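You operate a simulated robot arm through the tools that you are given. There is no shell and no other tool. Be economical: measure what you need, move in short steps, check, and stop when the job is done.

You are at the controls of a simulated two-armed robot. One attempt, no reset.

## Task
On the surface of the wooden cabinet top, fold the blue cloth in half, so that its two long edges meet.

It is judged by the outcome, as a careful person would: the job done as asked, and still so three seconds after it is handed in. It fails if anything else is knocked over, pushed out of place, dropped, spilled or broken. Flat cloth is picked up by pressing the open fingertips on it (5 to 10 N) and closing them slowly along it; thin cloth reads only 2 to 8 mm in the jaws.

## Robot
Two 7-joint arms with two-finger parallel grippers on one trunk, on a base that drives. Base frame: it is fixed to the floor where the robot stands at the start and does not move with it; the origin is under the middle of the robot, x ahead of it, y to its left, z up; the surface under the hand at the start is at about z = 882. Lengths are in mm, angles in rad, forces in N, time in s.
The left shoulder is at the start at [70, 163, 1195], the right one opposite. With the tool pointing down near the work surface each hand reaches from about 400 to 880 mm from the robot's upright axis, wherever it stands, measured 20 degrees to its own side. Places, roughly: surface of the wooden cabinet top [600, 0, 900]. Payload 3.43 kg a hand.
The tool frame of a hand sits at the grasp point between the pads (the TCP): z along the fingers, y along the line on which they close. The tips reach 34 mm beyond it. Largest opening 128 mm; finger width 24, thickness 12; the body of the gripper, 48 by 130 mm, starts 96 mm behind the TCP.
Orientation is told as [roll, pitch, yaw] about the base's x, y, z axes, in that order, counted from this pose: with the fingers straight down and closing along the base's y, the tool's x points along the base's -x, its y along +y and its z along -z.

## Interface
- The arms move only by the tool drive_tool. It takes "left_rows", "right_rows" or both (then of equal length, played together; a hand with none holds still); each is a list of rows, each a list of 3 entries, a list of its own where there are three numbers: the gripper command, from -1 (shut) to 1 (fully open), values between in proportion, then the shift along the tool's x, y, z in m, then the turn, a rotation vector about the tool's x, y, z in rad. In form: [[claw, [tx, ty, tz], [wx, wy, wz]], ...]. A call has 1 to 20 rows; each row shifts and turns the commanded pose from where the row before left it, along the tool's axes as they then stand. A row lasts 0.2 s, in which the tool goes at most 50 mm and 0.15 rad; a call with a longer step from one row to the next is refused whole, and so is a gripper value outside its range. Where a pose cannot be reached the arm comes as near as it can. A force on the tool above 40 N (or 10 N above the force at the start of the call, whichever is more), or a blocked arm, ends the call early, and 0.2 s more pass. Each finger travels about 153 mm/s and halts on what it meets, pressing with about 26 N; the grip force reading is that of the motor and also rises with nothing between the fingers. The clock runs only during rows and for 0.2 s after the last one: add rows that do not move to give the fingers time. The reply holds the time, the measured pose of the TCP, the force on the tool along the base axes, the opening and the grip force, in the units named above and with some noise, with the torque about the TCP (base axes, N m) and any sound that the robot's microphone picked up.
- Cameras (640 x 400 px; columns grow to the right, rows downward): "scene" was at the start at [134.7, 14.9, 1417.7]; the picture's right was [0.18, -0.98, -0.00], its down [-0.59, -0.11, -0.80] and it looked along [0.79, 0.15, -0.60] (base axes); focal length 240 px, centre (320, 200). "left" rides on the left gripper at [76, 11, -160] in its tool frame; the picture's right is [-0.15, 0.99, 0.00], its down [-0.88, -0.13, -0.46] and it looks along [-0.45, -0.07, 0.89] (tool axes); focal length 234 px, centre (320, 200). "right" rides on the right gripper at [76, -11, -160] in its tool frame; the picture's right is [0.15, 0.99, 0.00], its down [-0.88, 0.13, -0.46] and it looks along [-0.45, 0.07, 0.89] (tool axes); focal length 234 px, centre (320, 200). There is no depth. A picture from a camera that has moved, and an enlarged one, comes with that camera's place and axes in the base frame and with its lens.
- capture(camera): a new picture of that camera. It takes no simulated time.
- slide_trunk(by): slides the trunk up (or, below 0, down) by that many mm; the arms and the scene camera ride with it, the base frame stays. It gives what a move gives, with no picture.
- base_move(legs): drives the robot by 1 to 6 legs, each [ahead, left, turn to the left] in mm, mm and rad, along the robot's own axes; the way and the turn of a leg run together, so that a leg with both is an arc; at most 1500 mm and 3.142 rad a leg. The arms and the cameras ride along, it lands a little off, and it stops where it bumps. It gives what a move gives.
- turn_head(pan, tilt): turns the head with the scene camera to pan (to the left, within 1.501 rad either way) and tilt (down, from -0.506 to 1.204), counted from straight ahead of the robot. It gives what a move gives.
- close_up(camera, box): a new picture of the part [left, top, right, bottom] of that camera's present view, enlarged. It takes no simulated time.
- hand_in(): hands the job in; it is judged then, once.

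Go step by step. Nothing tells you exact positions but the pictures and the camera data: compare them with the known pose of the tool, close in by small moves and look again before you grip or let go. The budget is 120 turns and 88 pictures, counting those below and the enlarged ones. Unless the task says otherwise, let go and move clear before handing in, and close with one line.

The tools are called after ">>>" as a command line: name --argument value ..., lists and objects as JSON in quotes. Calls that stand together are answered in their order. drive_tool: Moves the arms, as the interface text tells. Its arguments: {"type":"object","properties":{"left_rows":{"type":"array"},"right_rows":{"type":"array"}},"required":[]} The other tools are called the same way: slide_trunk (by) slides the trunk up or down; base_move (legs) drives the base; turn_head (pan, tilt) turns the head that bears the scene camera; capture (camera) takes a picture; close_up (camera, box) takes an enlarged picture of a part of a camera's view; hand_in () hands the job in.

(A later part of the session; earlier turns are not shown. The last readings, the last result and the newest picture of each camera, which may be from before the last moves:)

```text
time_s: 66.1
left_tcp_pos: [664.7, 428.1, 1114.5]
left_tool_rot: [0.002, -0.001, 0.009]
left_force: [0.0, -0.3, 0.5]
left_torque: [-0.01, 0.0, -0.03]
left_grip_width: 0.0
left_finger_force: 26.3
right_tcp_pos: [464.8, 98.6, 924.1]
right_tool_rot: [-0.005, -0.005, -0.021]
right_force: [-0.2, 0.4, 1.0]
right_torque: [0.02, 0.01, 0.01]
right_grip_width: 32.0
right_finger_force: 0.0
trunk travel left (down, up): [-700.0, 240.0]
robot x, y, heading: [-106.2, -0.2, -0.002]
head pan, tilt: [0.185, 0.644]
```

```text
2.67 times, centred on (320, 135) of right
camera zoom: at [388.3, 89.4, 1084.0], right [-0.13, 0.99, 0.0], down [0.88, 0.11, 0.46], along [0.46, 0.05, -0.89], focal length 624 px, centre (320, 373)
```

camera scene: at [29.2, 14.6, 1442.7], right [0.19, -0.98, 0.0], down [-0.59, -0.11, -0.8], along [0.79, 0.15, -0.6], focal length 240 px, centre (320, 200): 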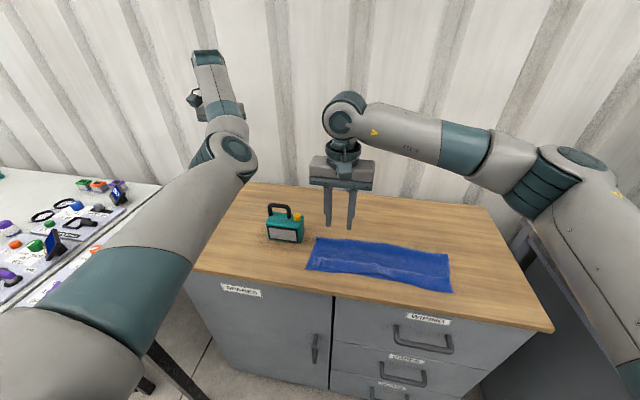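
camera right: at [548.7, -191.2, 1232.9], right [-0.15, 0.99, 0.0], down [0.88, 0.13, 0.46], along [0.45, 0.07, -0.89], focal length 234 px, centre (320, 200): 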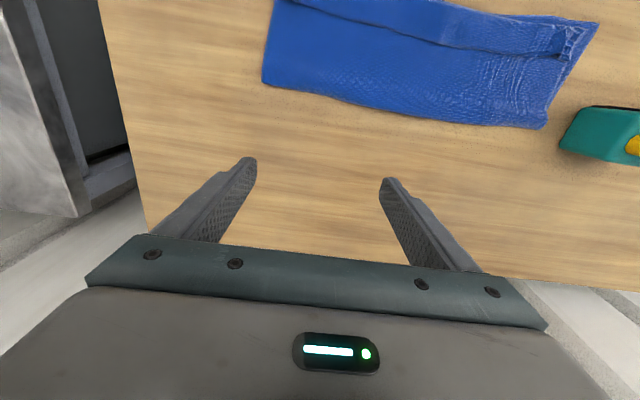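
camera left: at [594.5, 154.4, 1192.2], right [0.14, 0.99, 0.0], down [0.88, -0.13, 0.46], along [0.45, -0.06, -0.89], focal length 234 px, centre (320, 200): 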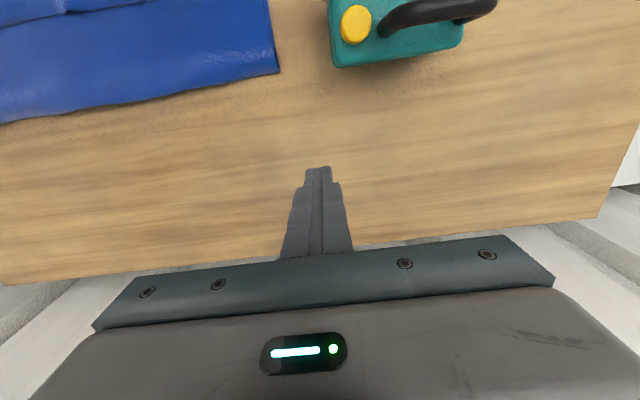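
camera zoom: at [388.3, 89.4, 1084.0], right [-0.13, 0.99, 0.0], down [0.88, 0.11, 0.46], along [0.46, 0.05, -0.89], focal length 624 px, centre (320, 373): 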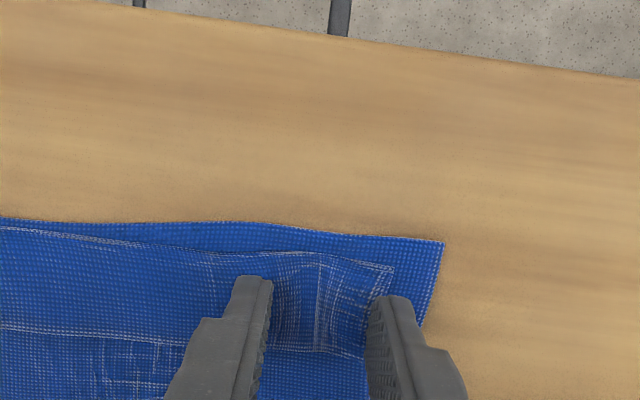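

The ruck is centred between the fingers. I'll pinch it, pull, lay it down and release.

>>> drive_tool --right_rows '[[-0.5, [0, 0, 0.0025], [0, 0, 0]], [-0.6, [0, 0, 0], [0, 0, 0]], [-0.7, [0, 0, 0], [0, 0, 0]], [-0.8, [0, 0, 0], [0, 0, 0]], [-0.9, [0, 0, 0], [0, 0, 0]], [-1, [0, 0, 0], [0, 0, 0]], [-1, [0, 0, 0], [0, 0, 0]], [-1, [0, 0, -0.006], [0, 0, 0]], [-1, [0.003, 0.002, -0.004], [0, 0, 0]], [-1, [0.004, 0.003, 0], [0, 0, 0]], [-1, [0.004, 0.003, 0], [0, 0, 0]], [-1, [0, 0, 0], [0, 0, 0]]]'

>>> close_up --camera "right" --box '[200, 60, 440, 210]'

```text
time_s: 68.7
left_tcp_pos: [665.2, 427.2, 1114.0]
left_tool_rot: [0.002, -0.002, 0.008]
left_force: [0.1, 0.2, 0.1]
left_torque: [0.0, 0.0, 0.02]
left_grip_width: 0.1
left_finger_force: 26.0
right_tcp_pos: [451.9, 107.1, 931.5]
right_tool_rot: [-0.002, -0.002, -0.02]
right_force: [0.2, 0.7, 0.8]
right_torque: [0.03, 0.03, 0.04]
right_grip_width: 2.6
right_finger_force: 25.5
trunk travel left (down, up): [-700.0, 240.0]
robot x, y, heading: [-106.2, 0.4, 0.005]
head pan, tilt: [0.185, 0.644]
```

```text
2.67 times, centred on (320, 135) of right
camera zoom: at [376.2, 97.2, 1091.3], right [-0.13, 0.99, 0.0], down [0.88, 0.11, 0.46], along [0.46, 0.05, -0.89], focal length 624 px, centre (320, 373)
```

zoom: 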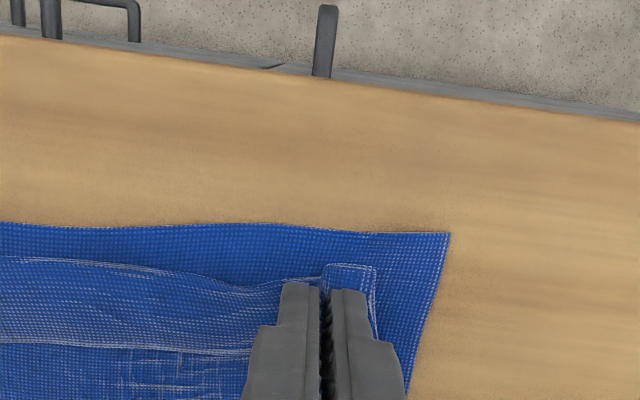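

Some of that pull dragged the lower layer along. I'll lift higher to separate the layers, move 12 mm further, then set it straight down and spread.

>>> drive_tool --right_rows '[[-1, [0, 0, -0.015], [0, 0, 0]], [-1, [0, 0, -0.015], [0, 0, 0]], [-1, [0.006, 0.004, 0], [0, 0, 0]], [-1, [0.006, 0.004, 0], [0, 0, 0]], [-1, [0, 0, 0.015], [0, 0, 0]], [-1, [0, 0, 0.015], [0, 0, 0]], [-1, [0, 0, 0.006], [0, 0, 0]], [-1, [0, 0, 0.005], [0, 0, 0]], [-0.94, [0, 0.0015, 0], [0, 0, 0]], [-0.88, [0, 0.0015, 0], [0, 0, 0]], [-0.82, [0, 0.0015, 0], [0, 0, 0]], [-0.76, [0, 0.0015, 0], [0, 0, 0]], [-0.7, [0, 0.0015, 0], [0, 0, 0]], [-0.64, [0, 0.0015, 0], [0, 0, 0]], [-0.64, [0, 0, 0], [0, 0, 0]], [-0.64, [0, 0, -0.01], [0, 0, 0]], [-0.64, [0, 0, -0.03], [0, 0, 0]], [-0.64, [0, 0, -0.04], [0, 0, 0]], [-0.64, [0, 0, 0], [0, 0, 0]]]'

>>> close_up --camera "right" --box '[160, 50, 480, 250]'

>>> close_up --camera "scene" --box '[290, 215, 470, 310]'

```text
time_s: 72.7
left_tcp_pos: [666.2, 426.5, 1113.5]
left_tool_rot: [0.001, 0.0, 0.01]
left_force: [0.2, 0.8, -0.1]
left_torque: [-0.01, 0.01, -0.05]
left_grip_width: 0.0
left_finger_force: 26.8
right_tcp_pos: [440.8, 124.8, 1001.7]
right_tool_rot: [-0.005, -0.003, -0.021]
right_force: [-0.6, 0.1, -0.1]
right_torque: [0.02, 0.02, 0.02]
right_grip_width: 23.1
right_finger_force: 0.0
trunk travel left (down, up): [-700.0, 240.0]
robot x, y, heading: [-103.4, -0.1, 0.005]
head pan, tilt: [0.185, 0.644]
```

```text
2.00 times, centred on (320, 150) of right
camera zoom: at [364.9, 115.9, 1161.1], right [-0.13, 0.99, 0.0], down [0.88, 0.11, 0.46], along [0.45, 0.05, -0.89], focal length 468 px, centre (320, 300)
```

zoom: 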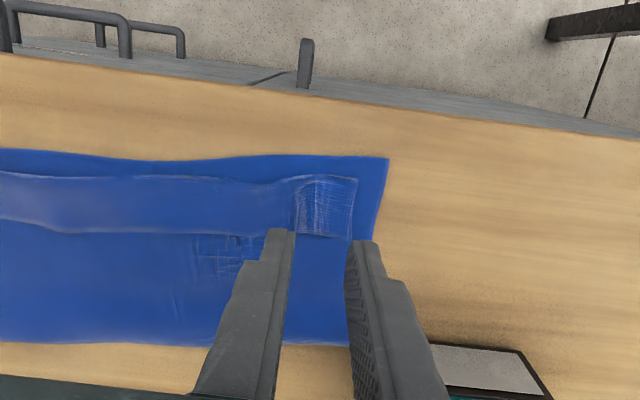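

```text
3.56 times, centred on (380, 262) of scene
camera zoom: at [29.7, 15.5, 1442.6], right [0.19, -0.98, 0.0], down [-0.59, -0.11, -0.8], along [0.79, 0.15, -0.6], focal length 852 px, centre (107, -22)
```

zoom: 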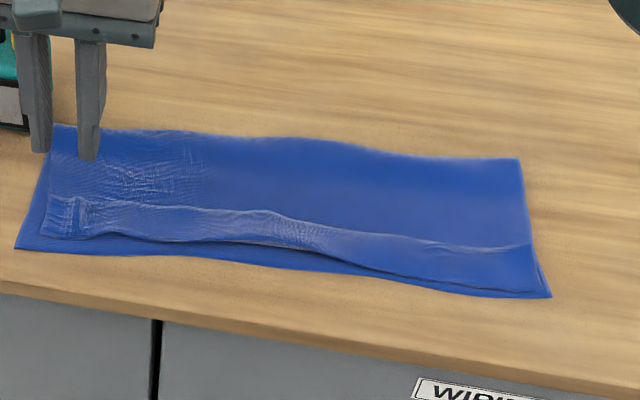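

The edge line may actually be a turned-back hem, with the "ridge" being the cloth's true edge. The widths add up short otherwise, so I'll look closely before doing anything more.

>>> drive_tool --right_rows '[[-1, [-0.03, -0.04, -0.01], [0, 0, 0]], [-1, [-0.03, -0.04, 0], [0, 0, 0]], [-1, [-0.03, -0.04, 0], [0, 0, 0]], [-1, [0, -0.04, 0], [0, 0, 0]], [-1, [0, -0.04, 0], [0, 0, 0]], [-1, [0, -0.04, 0], [0, 0, 0]], [-1, [0, -0.04, 0], [0, 0, 0]], [-1, [0, -0.03, 0], [0, 0, 0]], [-1, [0, 0, 0], [0, 0, 0]]]'

>>> close_up --camera "right" --box '[180, 0, 420, 150]'

>>> close_up --camera "scene" --box '[280, 235, 360, 290]'

```text
refused: row 1 steps farther than a row can; nothing moved
```

```text
2.67 times, centred on (300, 75) of right
camera zoom: at [364.9, 115.9, 1161.1], right [-0.13, 0.99, 0.0], down [0.88, 0.11, 0.46], along [0.45, 0.05, -0.89], focal length 624 px, centre (373, 533)
```

zoom: 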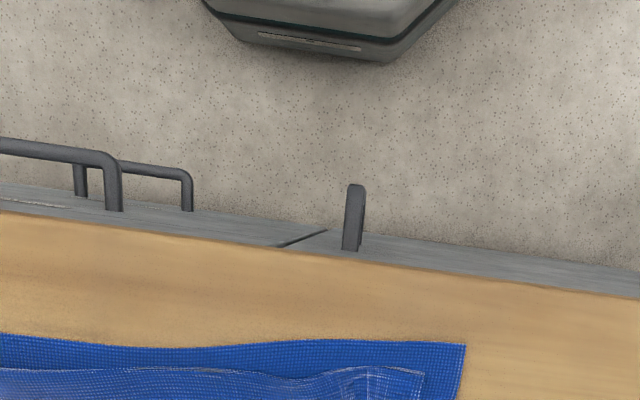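

```text
7.27 times, centred on (320, 262) of scene
camera zoom: at [29.7, 15.5, 1442.6], right [0.19, -0.98, 0.0], down [-0.59, -0.11, -0.8], along [0.79, 0.15, -0.6], focal length 1742 px, centre (320, -254)
```

zoom: 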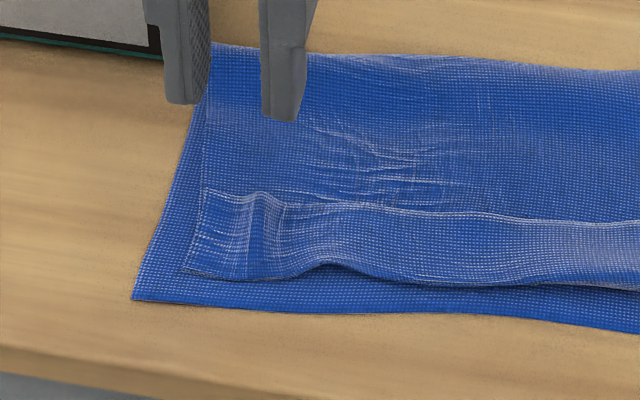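

That strip does look like a hem of about 35 mm turned back on top. I'll move the right hand aside, in smaller steps, to inspect the strip's right end from above.

>>> drive_tool --right_rows '[[-1, [0, -0.03, -0.01], [0, 0, 0]], [-1, [-0.02, -0.04, 0], [0, 0, 0]], [-1, [-0.02, -0.04, 0], [0, 0, 0]], [-1, [-0.02, -0.04, 0], [0, 0, 0]], [-1, [-0.02, -0.04, 0], [0, 0, 0]], [-1, [0, -0.04, 0], [0, 0, 0]], [-1, [0, -0.04, 0], [0, 0, 0]], [-1, [0, -0.04, 0], [0, 0, 0]], [-1, [0, -0.03, 0], [0, 0, 0]], [-1, [0, 0, 0], [0, 0, 0]]]'

>>> close_up --camera "right" --box '[180, 0, 420, 150]'

>>> close_up --camera "scene" --box '[375, 240, 465, 300]'

```text
time_s: 74.9
left_tcp_pos: [664.5, 428.4, 1113.1]
left_tool_rot: [0.001, 0.0, 0.008]
left_force: [0.2, 0.4, -0.3]
left_torque: [-0.02, -0.01, 0.02]
left_grip_width: 0.1
left_finger_force: 26.1
right_tcp_pos: [512.8, -217.8, 1013.5]
right_tool_rot: [-0.004, -0.003, -0.021]
right_force: [-0.1, 0.0, 0.9]
right_torque: [-0.05, 0.04, -0.03]
right_grip_width: 0.0
right_finger_force: 26.1
trunk travel left (down, up): [-700.0, 240.0]
robot x, y, heading: [-104.8, 0.6, 0.006]
head pan, tilt: [0.185, 0.644]
```

```text
2.67 times, centred on (300, 75) of right
camera zoom: at [437.3, -228.5, 1172.5], right [-0.13, 0.99, 0.0], down [0.88, 0.11, 0.46], along [0.45, 0.05, -0.89], focal length 624 px, centre (373, 533)
```

zoom: 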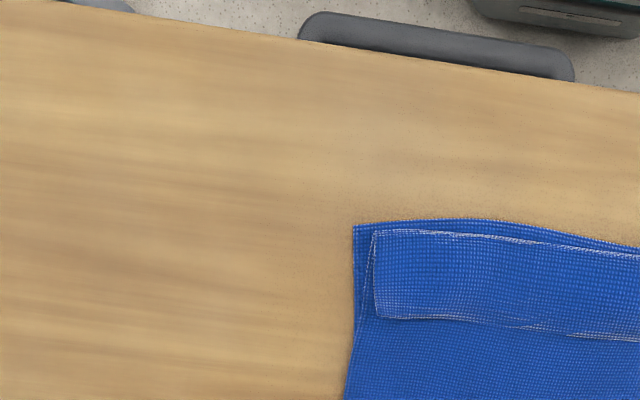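

```text
6.67 times, centred on (420, 270) of scene
camera zoom: at [29.5, 16.3, 1442.6], right [0.19, -0.98, 0.0], down [-0.59, -0.11, -0.8], along [0.79, 0.15, -0.6], focal length 1597 px, centre (-347, -267)
```

zoom: 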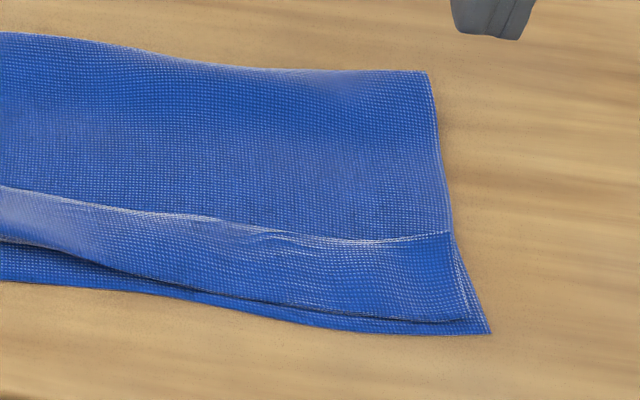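

Confirmed: a hem of about 32 mm is turned back on top all along, so the true upper edge is that inner line. I'll redo the second half of the fold by gripping only the extreme true edge at both ends with both hands. Backing the base up first lets the left arm reach.

>>> base_move --legs '[[-235, 0, 0]]'

>>> drive_tool --left_rows '[[-0.45, [-0.01, -0.045, 0], [0, 0, 0]], [-0.45, [-0.01, -0.045, 0], [0, 0, 0]], [-0.45, [-0.01, -0.045, 0], [0, 0, 0]], [-0.45, [-0.01, -0.045, 0], [0, 0, 0]], [-0.45, [0, -0.045, 0], [0, 0, 0]], [-0.45, [0, -0.045, 0], [0, 0, 0]], [-0.45, [0, -0.04, 0], [0, 0, 0]], [-0.45, [0, 0, 0], [0, 0, 0]]]' --right_rows '[[-0.45, [-0.045, 0, -0.01], [0, 0, 0]], [-0.45, [-0.045, 0, -0.01], [0, 0, 0]], [-0.45, [-0.045, 0, 0], [0, 0, 0]], [-0.45, [-0.045, 0, 0], [0, 0, 0]], [-0.45, [0, 0, 0], [0, 0, 0]], [-0.45, [0, 0, 0], [0, 0, 0]], [-0.45, [0, 0, 0], [0, 0, 0]], [-0.45, [0, 0, 0], [0, 0, 0]]]'

>>> capture --camera "scene"

```text
time_s: 76.6
left_tcp_pos: [435.0, 425.3, 1113.8]
left_tool_rot: [0.002, -0.002, 0.005]
left_force: [0.5, 0.5, -0.1]
left_torque: [-0.01, 0.0, 0.0]
left_grip_width: 0.3
left_finger_force: 25.9
right_tcp_pos: [282.4, -221.3, 1013.1]
right_tool_rot: [-0.003, -0.004, -0.023]
right_force: [0.0, -1.4, 0.0]
right_torque: [0.02, 0.0, 0.03]
right_grip_width: 0.0
right_finger_force: 25.3
trunk travel left (down, up): [-700.0, 240.0]
robot x, y, heading: [-337.1, 2.1, 0.001]
head pan, tilt: [0.185, 0.644]
```

```text
time_s: 78.4
left_tcp_pos: [477.0, 113.1, 1113.4]
left_tool_rot: [0.001, -0.003, 0.008]
left_force: [0.0, -0.1, 0.3]
left_torque: [0.0, 0.03, 0.01]
left_grip_width: 35.2
left_finger_force: 0.0
right_tcp_pos: [464.5, -222.5, 1035.5]
right_tool_rot: [-0.003, -0.003, -0.024]
right_force: [0.3, 0.6, 0.3]
right_torque: [-0.04, 0.0, 0.0]
right_grip_width: 35.3
right_finger_force: 0.0
trunk travel left (down, up): [-700.0, 240.0]
robot x, y, heading: [-337.0, 2.2, 0.0]
head pan, tilt: [0.185, 0.644]
```

```text
20 pictures are left
camera scene: at [-202.3, 15.3, 1442.7], right [0.19, -0.98, 0.0], down [-0.59, -0.11, -0.8], along [0.79, 0.15, -0.6], focal length 240 px, centre (320, 200)
```

scene: 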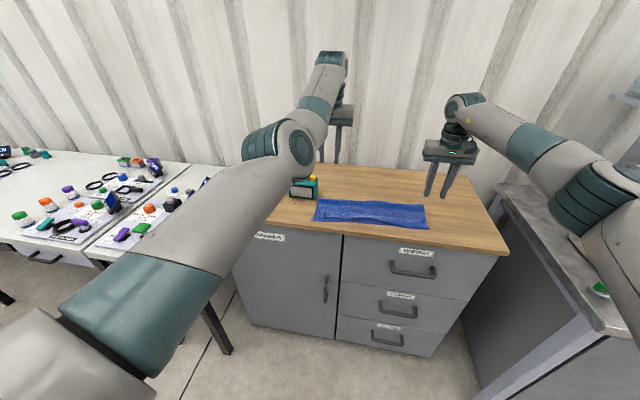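

The left hand reaches well from here. I'll lower both hands over the true edge corners and check with the wrist cameras.

>>> drive_tool --left_rows '[[-0.45, [0.006, 0.003, 0.04], [0, 0, 0]], [-0.45, [0.006, 0.002, 0.04], [0, 0, 0]], [-0.45, [0, 0, 0.04], [0, 0, 0]], [-0.45, [0, 0, 0.04], [0, 0, 0]], [-0.45, [0, 0, 0.015], [0, 0, 0]], [-0.45, [0, 0, 0], [0, 0, 0]]]' --right_rows '[[-0.45, [-0.008, 0.009, 0.03], [0, 0, 0.02]], [-0.45, [-0.008, 0.008, 0.03], [0, 0, 0]], [-0.45, [0, 0, 0.03], [0, 0, 0]], [-0.45, [0, 0, 0.005], [0, 0, 0]], [-0.45, [0, 0, 0], [0, 0, 0]], [-0.45, [0, 0, 0], [0, 0, 0]]]'

>>> close_up --camera "left" --box '[220, 80, 420, 205]'

>>> close_up --camera "right" --box '[220, 80, 420, 205]'

```text
time_s: 79.8
left_tcp_pos: [464.5, 120.4, 938.6]
left_tool_rot: [0.001, -0.001, 0.005]
left_force: [0.4, -0.3, 0.1]
left_torque: [0.03, 0.0, 0.01]
left_grip_width: 35.1
left_finger_force: 0.0
right_tcp_pos: [479.4, -207.4, 939.2]
right_tool_rot: [-0.004, -0.003, -0.044]
right_force: [0.9, -0.5, 0.2]
right_torque: [0.04, 0.02, 0.01]
right_grip_width: 34.8
right_finger_force: 0.1
trunk travel left (down, up): [-700.0, 240.0]
robot x, y, heading: [-335.2, -1.0, 0.0]
head pan, tilt: [0.185, 0.644]
```

```text
3.20 times, centred on (320, 142) of left
camera zoom: at [389.7, 130.9, 1098.2], right [0.14, 0.99, 0.0], down [0.88, -0.13, 0.46], along [0.45, -0.06, -0.89], focal length 749 px, centre (320, 384)
```

zoom: 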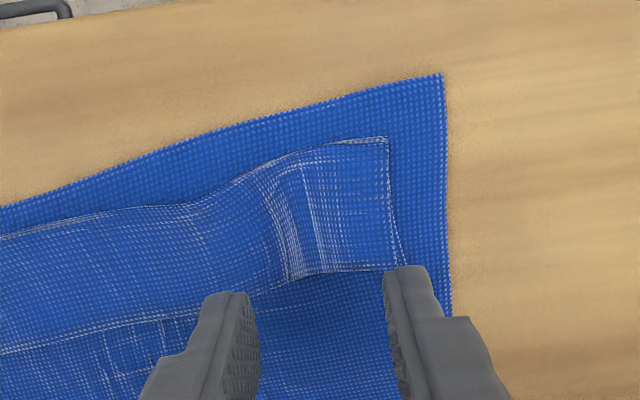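

```text
3.20 times, centred on (320, 142) of right
camera zoom: at [403.3, -214.4, 1097.6], right [-0.1, 0.99, 0.0], down [0.88, 0.09, 0.46], along [0.46, 0.04, -0.89], focal length 749 px, centre (320, 384)
```

zoom: 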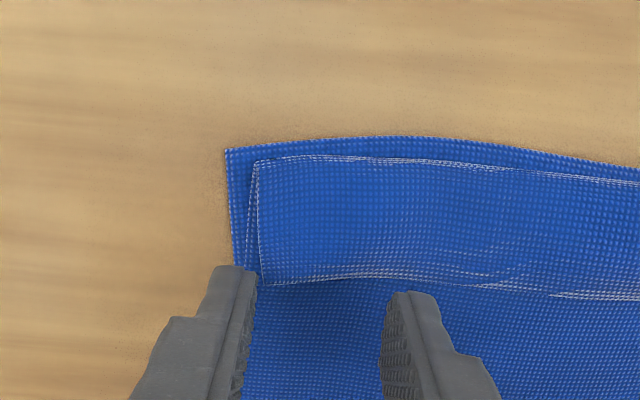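

Both views clearly show the hem and its true edge. I'll nudge into place, descend to touch, and check the forces.

>>> drive_tool --left_rows '[[-0.45, [0, -0.003, 0.006], [0, 0, 0]], [-0.45, [0, 0, 0.006], [0, 0, 0]], [-0.45, [0, 0, 0.005], [0, 0, 0]], [-0.45, [0, 0, 0], [0, 0, 0]], [-0.45, [0, 0, 0], [0, 0, 0]]]' --right_rows '[[-0.45, [-0.001, 0.012, 0.006], [0, 0, 0.04]], [-0.45, [0, 0, 0.006], [0, 0, 0]], [-0.45, [0, 0, 0.006], [0, 0, 0]], [-0.45, [0, 0, 0.002], [0, 0, 0]], [-0.45, [0, 0, 0], [0, 0, 0]]]'

```text
time_s: 81.0
left_tcp_pos: [464.6, 117.9, 922.0]
left_tool_rot: [0.001, -0.001, 0.005]
left_force: [0.9, -0.1, -0.1]
left_torque: [-0.02, -0.02, 0.0]
left_grip_width: 35.3
left_finger_force: 0.0
right_tcp_pos: [480.1, -197.2, 920.0]
right_tool_rot: [-0.003, -0.005, -0.082]
right_force: [-0.8, -0.8, 2.3]
right_torque: [-0.06, 0.03, 0.0]
right_grip_width: 35.5
right_finger_force: 0.2
trunk travel left (down, up): [-700.0, 240.0]
robot x, y, heading: [-335.7, 3.7, 0.003]
head pan, tilt: [0.185, 0.644]
```

>>> drive_tool --left_rows '[[-0.45, [0, 0, 0.0015], [0, 0, 0]], [-0.45, [0, 0, 0.0008], [0, 0, 0]], [-0.51, [0, 0, 0], [0, 0, 0]], [-0.57, [0, 0, 0], [0, 0, 0]], [-0.63, [0, 0, 0], [0, 0, 0]], [-0.69, [0, 0, 0], [0, 0, 0]], [-0.75, [0, 0, 0], [0, 0, 0]], [-0.81, [0, 0, 0], [0, 0, 0]], [-0.87, [0, 0, 0], [0, 0, 0]], [-0.93, [0, 0, 0], [0, 0, 0]], [-1, [0, 0, 0], [0, 0, 0]], [-1, [0, 0, 0], [0, 0, 0]], [-1, [0, 0, 0], [0, 0, 0]]]' --right_rows '[[-0.45, [0, 0, 0.0006], [0, 0, 0]], [-0.45, [0, 0, 0.0006], [0, 0, 0]], [-0.51, [0, 0, 0], [0, 0, 0]], [-0.57, [0, 0, 0], [0, 0, 0]], [-0.63, [0, 0, 0], [0, 0, 0]], [-0.69, [0, 0, 0], [0, 0, 0]], [-0.75, [0, 0, 0], [0, 0, 0]], [-0.81, [0, 0, 0], [0, 0, 0]], [-0.87, [0, 0, 0], [0, 0, 0]], [-0.93, [0, 0, 0], [0, 0, 0]], [-1, [0, 0, 0], [0, 0, 0]], [-1, [0, 0, 0], [0, 0, 0]], [-1, [0, 0, 0], [0, 0, 0]]]'

>>> close_up --camera "right" --box '[220, 80, 420, 205]'

```text
time_s: 83.8
left_tcp_pos: [463.3, 118.8, 919.2]
left_tool_rot: [0.001, -0.004, 0.005]
left_force: [-0.4, -0.9, 0.5]
left_torque: [0.0, -0.01, 0.0]
left_grip_width: 2.4
left_finger_force: 26.1
right_tcp_pos: [479.8, -198.1, 919.2]
right_tool_rot: [-0.005, -0.007, -0.084]
right_force: [0.1, -0.4, 8.7]
right_torque: [-0.03, 0.09, 0.03]
right_grip_width: 1.8
right_finger_force: 25.9
trunk travel left (down, up): [-700.0, 240.0]
robot x, y, heading: [-339.0, -1.4, 0.001]
head pan, tilt: [0.185, 0.644]
```

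```text
3.20 times, centred on (320, 142) of right
camera zoom: at [402.5, -201.4, 1078.2], right [-0.06, 1.0, 0.0], down [0.89, 0.06, 0.46], along [0.46, 0.03, -0.89], focal length 749 px, centre (320, 384)
```

zoom: 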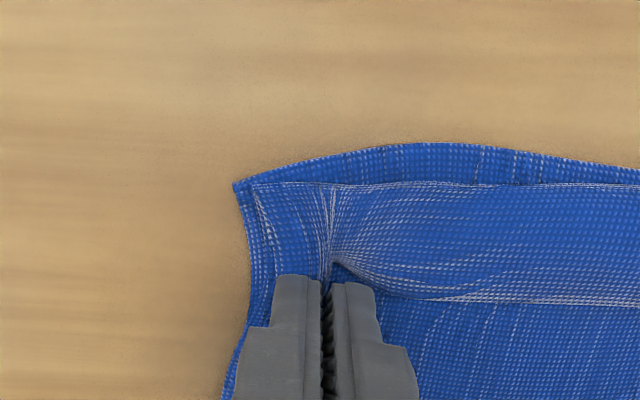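

Both hands hold the true edge, at 2.4 and 1.8 mm. I'll lift 60 mm to let the hem unroll and check.

>>> drive_tool --left_rows '[[-1, [0, 0, -0.015], [0, 0, 0]], [-1, [0, 0, -0.015], [0, 0, 0]], [-1, [0, 0, -0.015], [0, 0, 0]], [-1, [0, 0, -0.015], [0, 0, 0]], [-1, [0, 0, 0], [0, 0, 0]]]' --right_rows '[[-1, [0, 0, -0.015], [0, 0, 0]], [-1, [0, 0, -0.015], [0, 0, 0]], [-1, [0, 0, -0.015], [0, 0, 0]], [-1, [0, 0, -0.015], [0, 0, 0]], [-1, [0, 0, 0], [0, 0, 0]]]'

>>> capture --camera "right"

>>> close_up --camera "scene" --box '[290, 140, 480, 260]'

```text
time_s: 85.0
left_tcp_pos: [464.3, 117.8, 977.7]
left_tool_rot: [0.003, 0.0, 0.005]
left_force: [0.2, 0.6, 0.4]
left_torque: [0.02, 0.03, -0.05]
left_grip_width: 2.3
left_finger_force: 25.8
right_tcp_pos: [480.9, -199.1, 976.8]
right_tool_rot: [-0.003, -0.004, -0.084]
right_force: [0.7, 0.1, -0.2]
right_torque: [0.02, 0.01, -0.02]
right_grip_width: 1.9
right_finger_force: 26.2
trunk travel left (down, up): [-700.0, 240.0]
robot x, y, heading: [-334.2, 3.7, -0.002]
head pan, tilt: [0.185, 0.644]
```

```text
16 pictures are left
camera right: at [403.9, -202.3, 1136.1], right [-0.06, 1.0, 0.0], down [0.89, 0.06, 0.46], along [0.46, 0.03, -0.89], focal length 234 px, centre (320, 200)
```

right: 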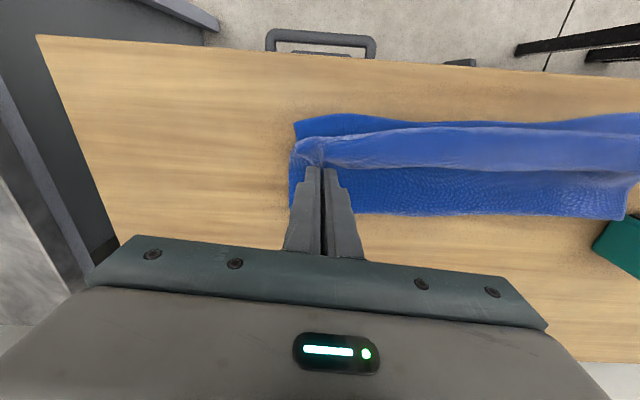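

```text
3.33 times, centred on (385, 200) of scene
camera zoom: at [-201.6, 14.8, 1442.6], right [0.18, -0.98, 0.0], down [-0.59, -0.11, -0.8], along [0.79, 0.15, -0.6], focal length 799 px, centre (103, 200)
```

zoom: 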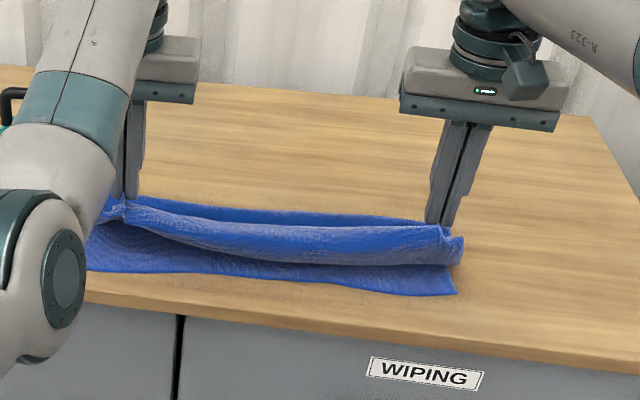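

The hem unrolls as hoped. I'll lift more and carry the edge forward past the fold line so the lower layer lies out flat again, then refold with the fold further back.

>>> slide_trunk --by 50

>>> base_move --legs '[[165, 0, 0]]'

>>> capture --camera "scene"

```text
time_s: 86.0
left_tcp_pos: [464.7, 117.6, 1028.1]
left_tool_rot: [0.002, -0.003, 0.005]
left_force: [0.5, -0.2, -0.5]
left_torque: [0.0, 0.01, -0.02]
left_grip_width: 2.1
left_finger_force: 25.6
right_tcp_pos: [481.1, -197.2, 1025.7]
right_tool_rot: [-0.004, -0.003, -0.083]
right_force: [-0.9, -0.4, 0.1]
right_torque: [0.02, -0.01, 0.02]
right_grip_width: 1.9
right_finger_force: 26.3
trunk travel left (down, up): [-750.0, 190.0]
robot x, y, heading: [-337.3, -0.4, -0.002]
head pan, tilt: [0.185, 0.644]
```

```text
time_s: 87.4
left_tcp_pos: [631.5, 117.5, 1029.4]
left_tool_rot: [0.002, -0.003, 0.005]
left_force: [-0.3, 0.7, -0.3]
left_torque: [-0.03, -0.01, 0.02]
left_grip_width: 2.2
left_finger_force: 25.9
right_tcp_pos: [646.8, -198.4, 1029.3]
right_tool_rot: [-0.003, -0.007, -0.084]
right_force: [-0.4, 0.5, -0.2]
right_torque: [0.01, -0.01, -0.02]
right_grip_width: 1.8
right_finger_force: 26.4
trunk travel left (down, up): [-750.0, 190.0]
robot x, y, heading: [-167.6, 2.1, 0.001]
head pan, tilt: [0.185, 0.644]
```

```text
14 pictures are left
camera scene: at [-36.5, 14.8, 1493.0], right [0.18, -0.98, 0.0], down [-0.59, -0.11, -0.8], along [0.79, 0.15, -0.6], focal length 240 px, centre (320, 200)
```

scene: 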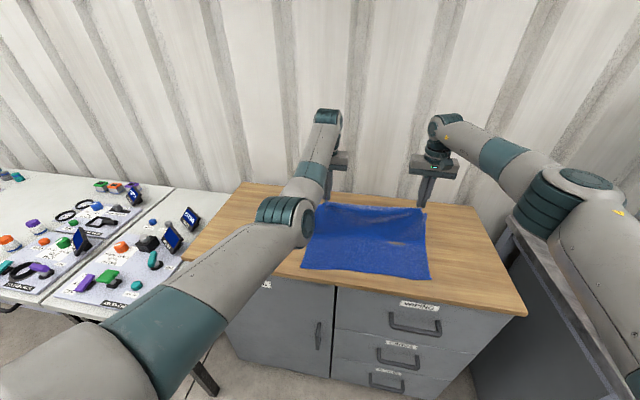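

The cloth is opened back out, with both hands on the true edge. The near edge now runs D≈(402,156) to C≈(441,-222). I'll pitch the fingers forward before refolding.

>>> drive_tool --left_rows '[[-1, [0, 0, 0], [0, -0.1, 0]], [-1, [0, 0, 0], [0, -0.1, 0]], [-1, [0, 0, 0], [0, -0.1, 0]], [-1, [0, 0, 0], [0, -0.1, 0]], [-1, [0, 0, 0], [0, -0.1, 0]], [-1, [0, 0, 0], [0, -0.1, 0]], [-1, [0, 0, 0], [0, -0.1, 0]], [-1, [0, 0, 0], [0, -0.1, 0]], [-1, [0, 0, 0], [0, 0, 0]]]' --right_rows '[[-1, [0, 0, 0], [0, -0.1, 0]], [-1, [0, 0, 0], [0, -0.1, 0]], [-1, [0, 0, 0], [0, -0.1, 0]], [-1, [0, 0, 0], [0, -0.1, 0]], [-1, [0, 0, 0], [0, -0.1, 0]], [-1, [0, 0, 0], [0, -0.1, 0]], [-1, [0, 0, 0], [0, -0.1, 0]], [-1, [0, 0, 0], [0, -0.1, 0]], [-1, [0, 0, 0], [0, 0, 0]]]'

```text
time_s: 89.4
left_tcp_pos: [632.0, 117.3, 1027.7]
left_tool_rot: [0.002, -0.804, 0.003]
left_force: [-0.4, 0.1, -0.3]
left_torque: [0.0, -0.03, 0.01]
left_grip_width: 2.4
left_finger_force: 25.8
right_tcp_pos: [648.5, -198.2, 1027.0]
right_tool_rot: [-0.003, -0.804, -0.078]
right_force: [-1.0, 0.0, -0.3]
right_torque: [0.04, 0.01, 0.02]
right_grip_width: 1.9
right_finger_force: 26.1
trunk travel left (down, up): [-750.0, 190.0]
robot x, y, heading: [-172.2, 2.7, 0.0]
head pan, tilt: [0.185, 0.644]
```

Both pitched well. I'll add a bit more pitch, then start the refold by backing up.

>>> drive_tool --left_rows '[[-1, [0, 0, 0], [0, -0.1, 0]], [-1, [0, 0, 0], [0, -0.1, 0]], [-1, [0, 0, 0], [0, -0.1, 0]], [-1, [0, 0, 0], [0, 0, 0]]]' --right_rows '[[-1, [0, 0, 0], [0, -0.1, 0]], [-1, [0, 0, 0], [0, -0.1, 0]], [-1, [0, 0, 0], [0, -0.1, 0]], [-1, [0, 0, 0], [0, 0, 0]]]'

>>> base_move --legs '[[-120, 0, 0]]'

>>> slide_trunk --by -50

>>> base_move --legs '[[-70, 0, 0]]'

>>> capture --camera "scene"

```text
time_s: 90.4
left_tcp_pos: [631.9, 116.0, 1029.1]
left_tool_rot: [0.006, -1.104, 0.0]
left_force: [-1.0, -0.5, -1.3]
left_torque: [0.01, 0.01, 0.0]
left_grip_width: 2.2
left_finger_force: 26.1
right_tcp_pos: [648.5, -199.1, 1027.6]
right_tool_rot: [-0.007, -1.104, -0.079]
right_force: [-0.1, 0.0, 0.0]
right_torque: [0.05, -0.03, -0.01]
right_grip_width: 1.5
right_finger_force: 26.1
trunk travel left (down, up): [-750.0, 190.0]
robot x, y, heading: [-168.6, -1.7, -0.0]
head pan, tilt: [0.185, 0.644]
```

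```text
time_s: 91.6
left_tcp_pos: [512.0, 117.6, 1028.5]
left_tool_rot: [0.006, -1.102, -0.001]
left_force: [-0.3, -0.3, 0.2]
left_torque: [-0.01, 0.02, 0.0]
left_grip_width: 2.2
left_finger_force: 25.8
right_tcp_pos: [526.8, -200.2, 1026.8]
right_tool_rot: [-0.006, -1.103, -0.078]
right_force: [0.7, 0.1, -0.1]
right_torque: [0.04, 0.02, -0.03]
right_grip_width: 1.8
right_finger_force: 25.8
trunk travel left (down, up): [-750.0, 190.0]
robot x, y, heading: [-284.6, 0.7, -0.006]
head pan, tilt: [0.185, 0.644]
```

```text
time_s: 92.6
left_tcp_pos: [512.1, 116.7, 977.8]
left_tool_rot: [0.003, -1.101, -0.001]
left_force: [0.2, -1.1, -1.5]
left_torque: [0.01, 0.01, 0.0]
left_grip_width: 2.4
left_finger_force: 25.9
right_tcp_pos: [528.5, -199.7, 976.3]
right_tool_rot: [-0.007, -1.103, -0.079]
right_force: [-0.1, 0.0, -0.5]
right_torque: [0.04, -0.01, -0.02]
right_grip_width: 2.0
right_finger_force: 26.1
trunk travel left (down, up): [-700.0, 240.0]
robot x, y, heading: [-286.9, -0.8, -0.0]
head pan, tilt: [0.185, 0.644]
```

```text
time_s: 93.6
left_tcp_pos: [442.3, 117.1, 979.0]
left_tool_rot: [0.005, -1.103, 0.002]
left_force: [0.6, 0.4, 0.3]
left_torque: [0.0, 0.01, 0.0]
left_grip_width: 2.5
left_finger_force: 25.9
right_tcp_pos: [457.5, -197.0, 976.6]
right_tool_rot: [-0.006, -1.104, -0.076]
right_force: [-0.3, -0.3, 1.0]
right_torque: [0.03, -0.01, 0.0]
right_grip_width: 1.6
right_finger_force: 25.7
trunk travel left (down, up): [-700.0, 240.0]
robot x, y, heading: [-359.2, 0.0, -0.001]
head pan, tilt: [0.185, 0.644]
```

```text
13 pictures are left
camera scene: at [-224.8, 14.7, 1442.7], right [0.18, -0.98, 0.0], down [-0.59, -0.11, -0.8], along [0.79, 0.15, -0.6], focal length 240 px, centre (320, 200)
```

scene: 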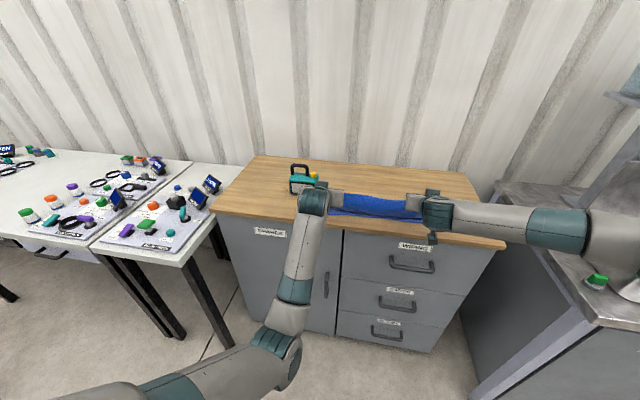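

I'll measure the lower near edge precisely before the final lay-down.

>>> close_up --camera "scene" --box '[290, 170, 450, 250]'

>>> capture --camera "left"

```text
4.00 times, centred on (370, 210) of scene
camera zoom: at [-224.8, 14.7, 1442.7], right [0.18, -0.98, 0.0], down [-0.59, -0.11, -0.8], along [0.79, 0.15, -0.6], focal length 958 px, centre (120, 160)
```

zoom: 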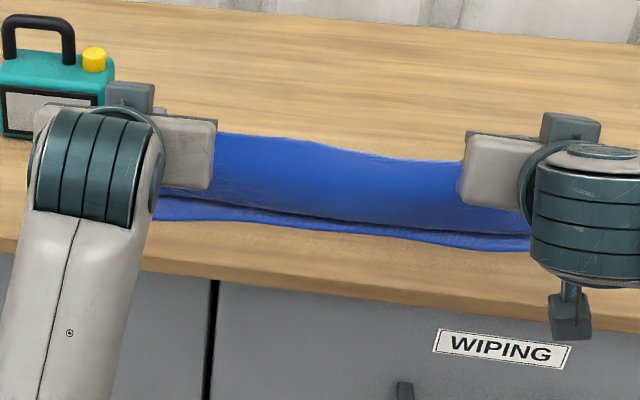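

```text
11 pictures are left
camera left: at [266.5, 127.1, 982.6], right [0.06, 0.99, 0.13], down [-0.01, -0.13, 0.99], along [1.0, -0.06, 0.0], focal length 234 px, centre (320, 200)
```

left: 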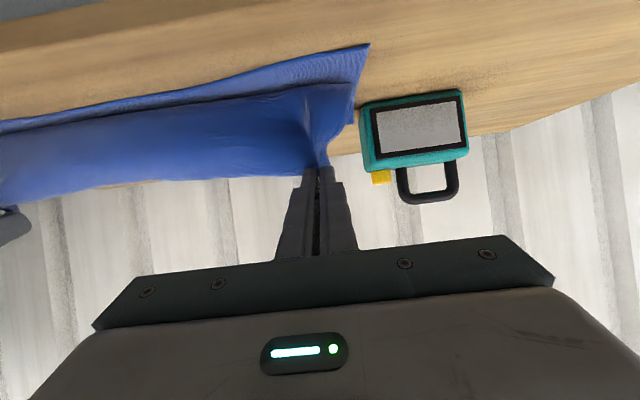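

The near edge is x≈428 at the left pinch and ≈441 at the right, so both hands need about −37 mm in x and +8 mm in y, then down.

>>> slide_trunk --by -35

>>> base_move --legs '[[-38, 8, 0]]'

>>> slide_trunk --by -25

>>> close_up --camera "scene" --box '[290, 160, 450, 240]'

>>> capture --camera "right"

```text
time_s: 94.4
left_tcp_pos: [442.3, 116.1, 943.1]
left_tool_rot: [0.004, -1.101, 0.003]
left_force: [-0.4, -0.7, 0.3]
left_torque: [-0.02, -0.01, 0.0]
left_grip_width: 2.2
left_finger_force: 26.4
right_tcp_pos: [457.7, -198.7, 942.3]
right_tool_rot: [-0.007, -1.104, -0.076]
right_force: [0.3, 0.5, 0.0]
right_torque: [0.04, -0.04, 0.0]
right_grip_width: 1.8
right_finger_force: 25.5
trunk travel left (down, up): [-665.0, 275.0]
robot x, y, heading: [-361.1, 2.2, -0.006]
head pan, tilt: [0.185, 0.644]
```

```text
time_s: 95.2
left_tcp_pos: [404.7, 124.4, 943.0]
left_tool_rot: [0.005, -1.102, 0.001]
left_force: [0.6, -0.2, 0.7]
left_torque: [-0.01, 0.01, -0.02]
left_grip_width: 2.4
left_finger_force: 25.9
right_tcp_pos: [422.0, -190.8, 941.6]
right_tool_rot: [-0.007, -1.104, -0.079]
right_force: [0.7, 0.5, 0.4]
right_torque: [0.04, 0.03, 0.0]
right_grip_width: 1.7
right_finger_force: 25.8
trunk travel left (down, up): [-665.0, 275.0]
robot x, y, heading: [-399.1, 8.8, -0.002]
head pan, tilt: [0.185, 0.644]
```

```text
time_s: 95.9
left_tcp_pos: [404.6, 124.7, 919.2]
left_tool_rot: [0.002, -1.105, 0.002]
left_force: [-1.1, -1.0, 7.4]
left_torque: [-0.08, -0.1, -0.02]
left_grip_width: 2.2
left_finger_force: 26.2
right_tcp_pos: [421.4, -191.2, 918.3]
right_tool_rot: [-0.006, -1.105, -0.077]
right_force: [-0.3, 1.3, 1.4]
right_torque: [0.02, 0.0, 0.04]
right_grip_width: 1.9
right_finger_force: 26.5
trunk travel left (down, up): [-640.0, 300.0]
robot x, y, heading: [-399.0, 8.1, -0.005]
head pan, tilt: [0.185, 0.644]
```

```text
4.00 times, centred on (370, 200) of scene
camera zoom: at [-262.4, 22.4, 1382.9], right [0.18, -0.98, 0.0], down [-0.59, -0.11, -0.8], along [0.79, 0.15, -0.6], focal length 958 px, centre (120, 200)
```

zoom: 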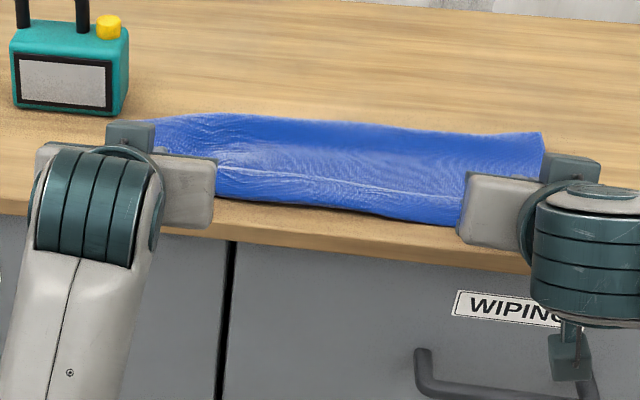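

```text
9 pictures are left
camera right: at [243.6, -187.5, 921.4], right [0.02, 0.99, -0.13], down [0.0, 0.13, 0.99], along [1.0, -0.02, 0.0], focal length 234 px, centre (320, 200)
```

right: 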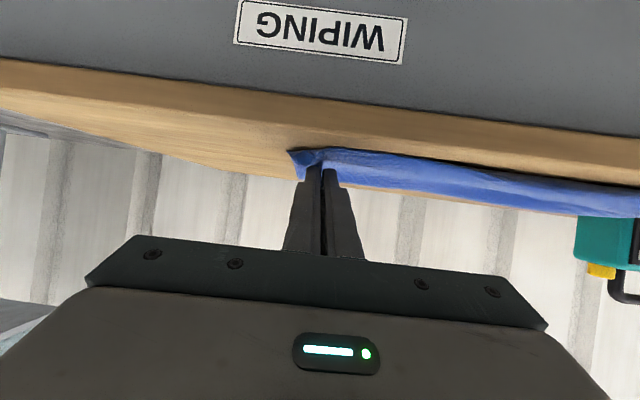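

The upper layer is slack, so it's bulging out ahead of the held edge and would form a hem again. I'll rise a little and pull back to make it taut before laying it down.

>>> slide_trunk --by 35

>>> base_move --legs '[[-30, 0, 0]]'

>>> close_up --camera "scene" --box '[290, 150, 450, 230]'

```text
time_s: 96.7
left_tcp_pos: [405.0, 124.4, 953.4]
left_tool_rot: [0.005, -1.102, 0.0]
left_force: [-0.1, -0.4, 0.4]
left_torque: [0.01, -0.01, 0.05]
left_grip_width: 2.2
left_finger_force: 26.0
right_tcp_pos: [421.7, -190.3, 951.0]
right_tool_rot: [-0.009, -1.104, -0.077]
right_force: [0.6, 0.0, -0.2]
right_torque: [0.03, -0.01, 0.01]
right_grip_width: 2.0
right_finger_force: 25.9
trunk travel left (down, up): [-675.0, 265.0]
robot x, y, heading: [-395.1, 8.7, -0.002]
head pan, tilt: [0.185, 0.644]
```

```text
time_s: 97.6
left_tcp_pos: [377.1, 123.8, 953.0]
left_tool_rot: [0.005, -1.1, -0.001]
left_force: [-0.2, -1.0, 0.0]
left_torque: [0.02, -0.02, 0.0]
left_grip_width: 2.4
left_finger_force: 25.9
right_tcp_pos: [393.1, -191.0, 949.6]
right_tool_rot: [-0.008, -1.103, -0.076]
right_force: [0.0, 1.3, -0.3]
right_torque: [0.03, -0.01, 0.03]
right_grip_width: 1.9
right_finger_force: 26.0
trunk travel left (down, up): [-675.0, 265.0]
robot x, y, heading: [-426.4, 11.0, -0.001]
head pan, tilt: [0.185, 0.644]
```

```text
4.00 times, centred on (370, 190) of scene
camera zoom: at [-288.8, 22.2, 1417.4], right [0.18, -0.98, 0.0], down [-0.59, -0.11, -0.8], along [0.79, 0.15, -0.6], focal length 958 px, centre (120, 240)
```

zoom: 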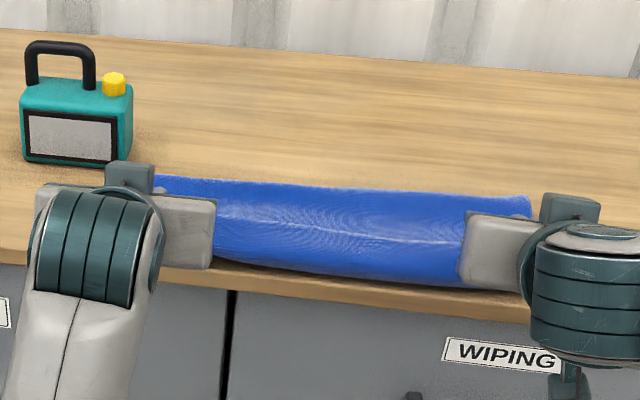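

The fold line has crept to x≈521, because I carried the cloth too high. I'll open it out again: go up, fingers vertical (which keeps the gripper body well above the can), forward, then low to lay the lower layer flat.

>>> slide_trunk --by 75

>>> drive_tool --left_rows '[[-1, [0, 0, 0], [0, 0.122, 0]], [-1, [0, 0, 0], [0, 0.122, 0]], [-1, [0, 0, 0], [0, 0.122, 0]], [-1, [0, 0, 0], [0, 0.122, 0]], [-1, [0, 0, 0], [0, 0.122, 0]], [-1, [0, 0, 0], [0, 0.122, 0]], [-1, [0, 0, 0], [0, 0.122, 0]], [-1, [0, 0, 0], [0, 0.122, 0]], [-1, [0, 0, 0], [0, 0.122, 0]], [-1, [0, 0, 0], [0, 0, 0]]]' --right_rows '[[-1, [0, 0, 0], [0, 0.122, 0]], [-1, [0, 0, 0], [0, 0.122, 0]], [-1, [0, 0, 0], [0, 0.122, 0]], [-1, [0, 0, 0], [0, 0.122, 0]], [-1, [0, 0, 0], [0, 0.122, 0]], [-1, [0, 0, 0], [0, 0.122, 0]], [-1, [0, 0, 0], [0, 0.122, 0]], [-1, [0, 0, 0], [0, 0.122, 0]], [-1, [0, 0, 0], [0, 0.122, 0]], [-1, [0, 0, 0], [0, 0, 0]]]'

>>> base_move --legs '[[230, -6, 0]]'

```text
time_s: 98.7
left_tcp_pos: [376.5, 124.0, 1029.2]
left_tool_rot: [0.005, -1.101, -0.001]
left_force: [-0.1, 0.0, 0.3]
left_torque: [-0.04, -0.04, -0.02]
left_grip_width: 2.3
left_finger_force: 26.1
right_tcp_pos: [392.7, -191.0, 1026.7]
right_tool_rot: [-0.007, -1.104, -0.077]
right_force: [1.0, 0.6, 0.0]
right_torque: [0.0, -0.03, 0.0]
right_grip_width: 1.6
right_finger_force: 25.6
trunk travel left (down, up): [-750.0, 190.0]
robot x, y, heading: [-425.0, 10.1, 0.003]
head pan, tilt: [0.185, 0.644]
```

```text
time_s: 100.9
left_tcp_pos: [376.9, 124.8, 1028.2]
left_tool_rot: [0.001, -0.004, 0.006]
left_force: [-1.0, -0.1, 0.1]
left_torque: [0.0, 0.0, -0.02]
left_grip_width: 2.2
left_finger_force: 26.1
right_tcp_pos: [392.0, -190.7, 1026.3]
right_tool_rot: [-0.002, -0.003, -0.083]
right_force: [0.2, 0.7, -0.5]
right_torque: [0.02, -0.01, -0.03]
right_grip_width: 1.8
right_finger_force: 26.1
trunk travel left (down, up): [-750.0, 190.0]
robot x, y, heading: [-427.2, 7.0, 0.0]
head pan, tilt: [0.185, 0.644]
```

```text
time_s: 102.6
left_tcp_pos: [606.9, 119.8, 1028.7]
left_tool_rot: [0.002, -0.005, 0.008]
left_force: [0.3, -0.4, -1.0]
left_torque: [0.0, 0.0, -0.01]
left_grip_width: 2.3
left_finger_force: 25.9
right_tcp_pos: [623.9, -195.5, 1026.5]
right_tool_rot: [-0.002, -0.009, -0.083]
right_force: [-0.1, 0.3, -0.2]
right_torque: [0.01, 0.0, 0.01]
right_grip_width: 1.8
right_finger_force: 26.5
trunk travel left (down, up): [-750.0, 190.0]
robot x, y, heading: [-194.2, 6.0, -0.003]
head pan, tilt: [0.185, 0.644]
```

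Now further forward and low, then I'll measure.

>>> base_move --legs '[[85, 0, 0]]'

>>> slide_trunk --by -70

>>> close_up --camera "scene" --box '[280, 180, 470, 320]'

```text
time_s: 103.7
left_tcp_pos: [691.2, 118.1, 1027.8]
left_tool_rot: [0.001, -0.005, 0.005]
left_force: [-0.6, -0.1, -0.1]
left_torque: [-0.02, 0.0, 0.01]
left_grip_width: 2.4
left_finger_force: 25.8
right_tcp_pos: [706.9, -196.4, 1027.1]
right_tool_rot: [-0.003, -0.006, -0.083]
right_force: [0.5, 0.0, 0.5]
right_torque: [0.03, -0.01, 0.01]
right_grip_width: 1.9
right_finger_force: 26.3
trunk travel left (down, up): [-750.0, 190.0]
robot x, y, heading: [-112.0, 1.1, -0.003]
head pan, tilt: [0.185, 0.644]
```

```text
time_s: 104.8
left_tcp_pos: [693.1, 118.9, 959.4]
left_tool_rot: [0.002, -0.006, 0.007]
left_force: [-0.4, 0.6, 0.4]
left_torque: [-0.01, 0.0, 0.0]
left_grip_width: 2.4
left_finger_force: 25.2
right_tcp_pos: [709.4, -197.2, 957.5]
right_tool_rot: [-0.002, -0.007, -0.084]
right_force: [-0.3, 0.1, 0.0]
right_torque: [0.0, 0.0, 0.02]
right_grip_width: 1.9
right_finger_force: 26.1
trunk travel left (down, up): [-680.0, 260.0]
robot x, y, heading: [-106.1, 2.3, -0.003]
head pan, tilt: [0.185, 0.644]
```

```text
2.86 times, centred on (375, 250) of scene
camera zoom: at [25.0, 16.5, 1422.8], right [0.18, -0.98, 0.0], down [-0.59, -0.11, -0.8], along [0.79, 0.15, -0.6], focal length 684 px, centre (163, 57)
```

zoom: 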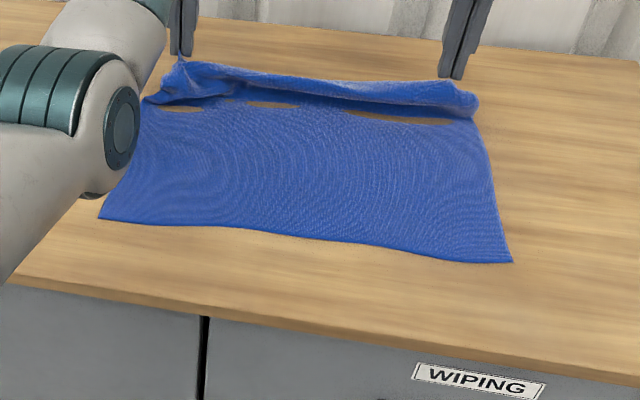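

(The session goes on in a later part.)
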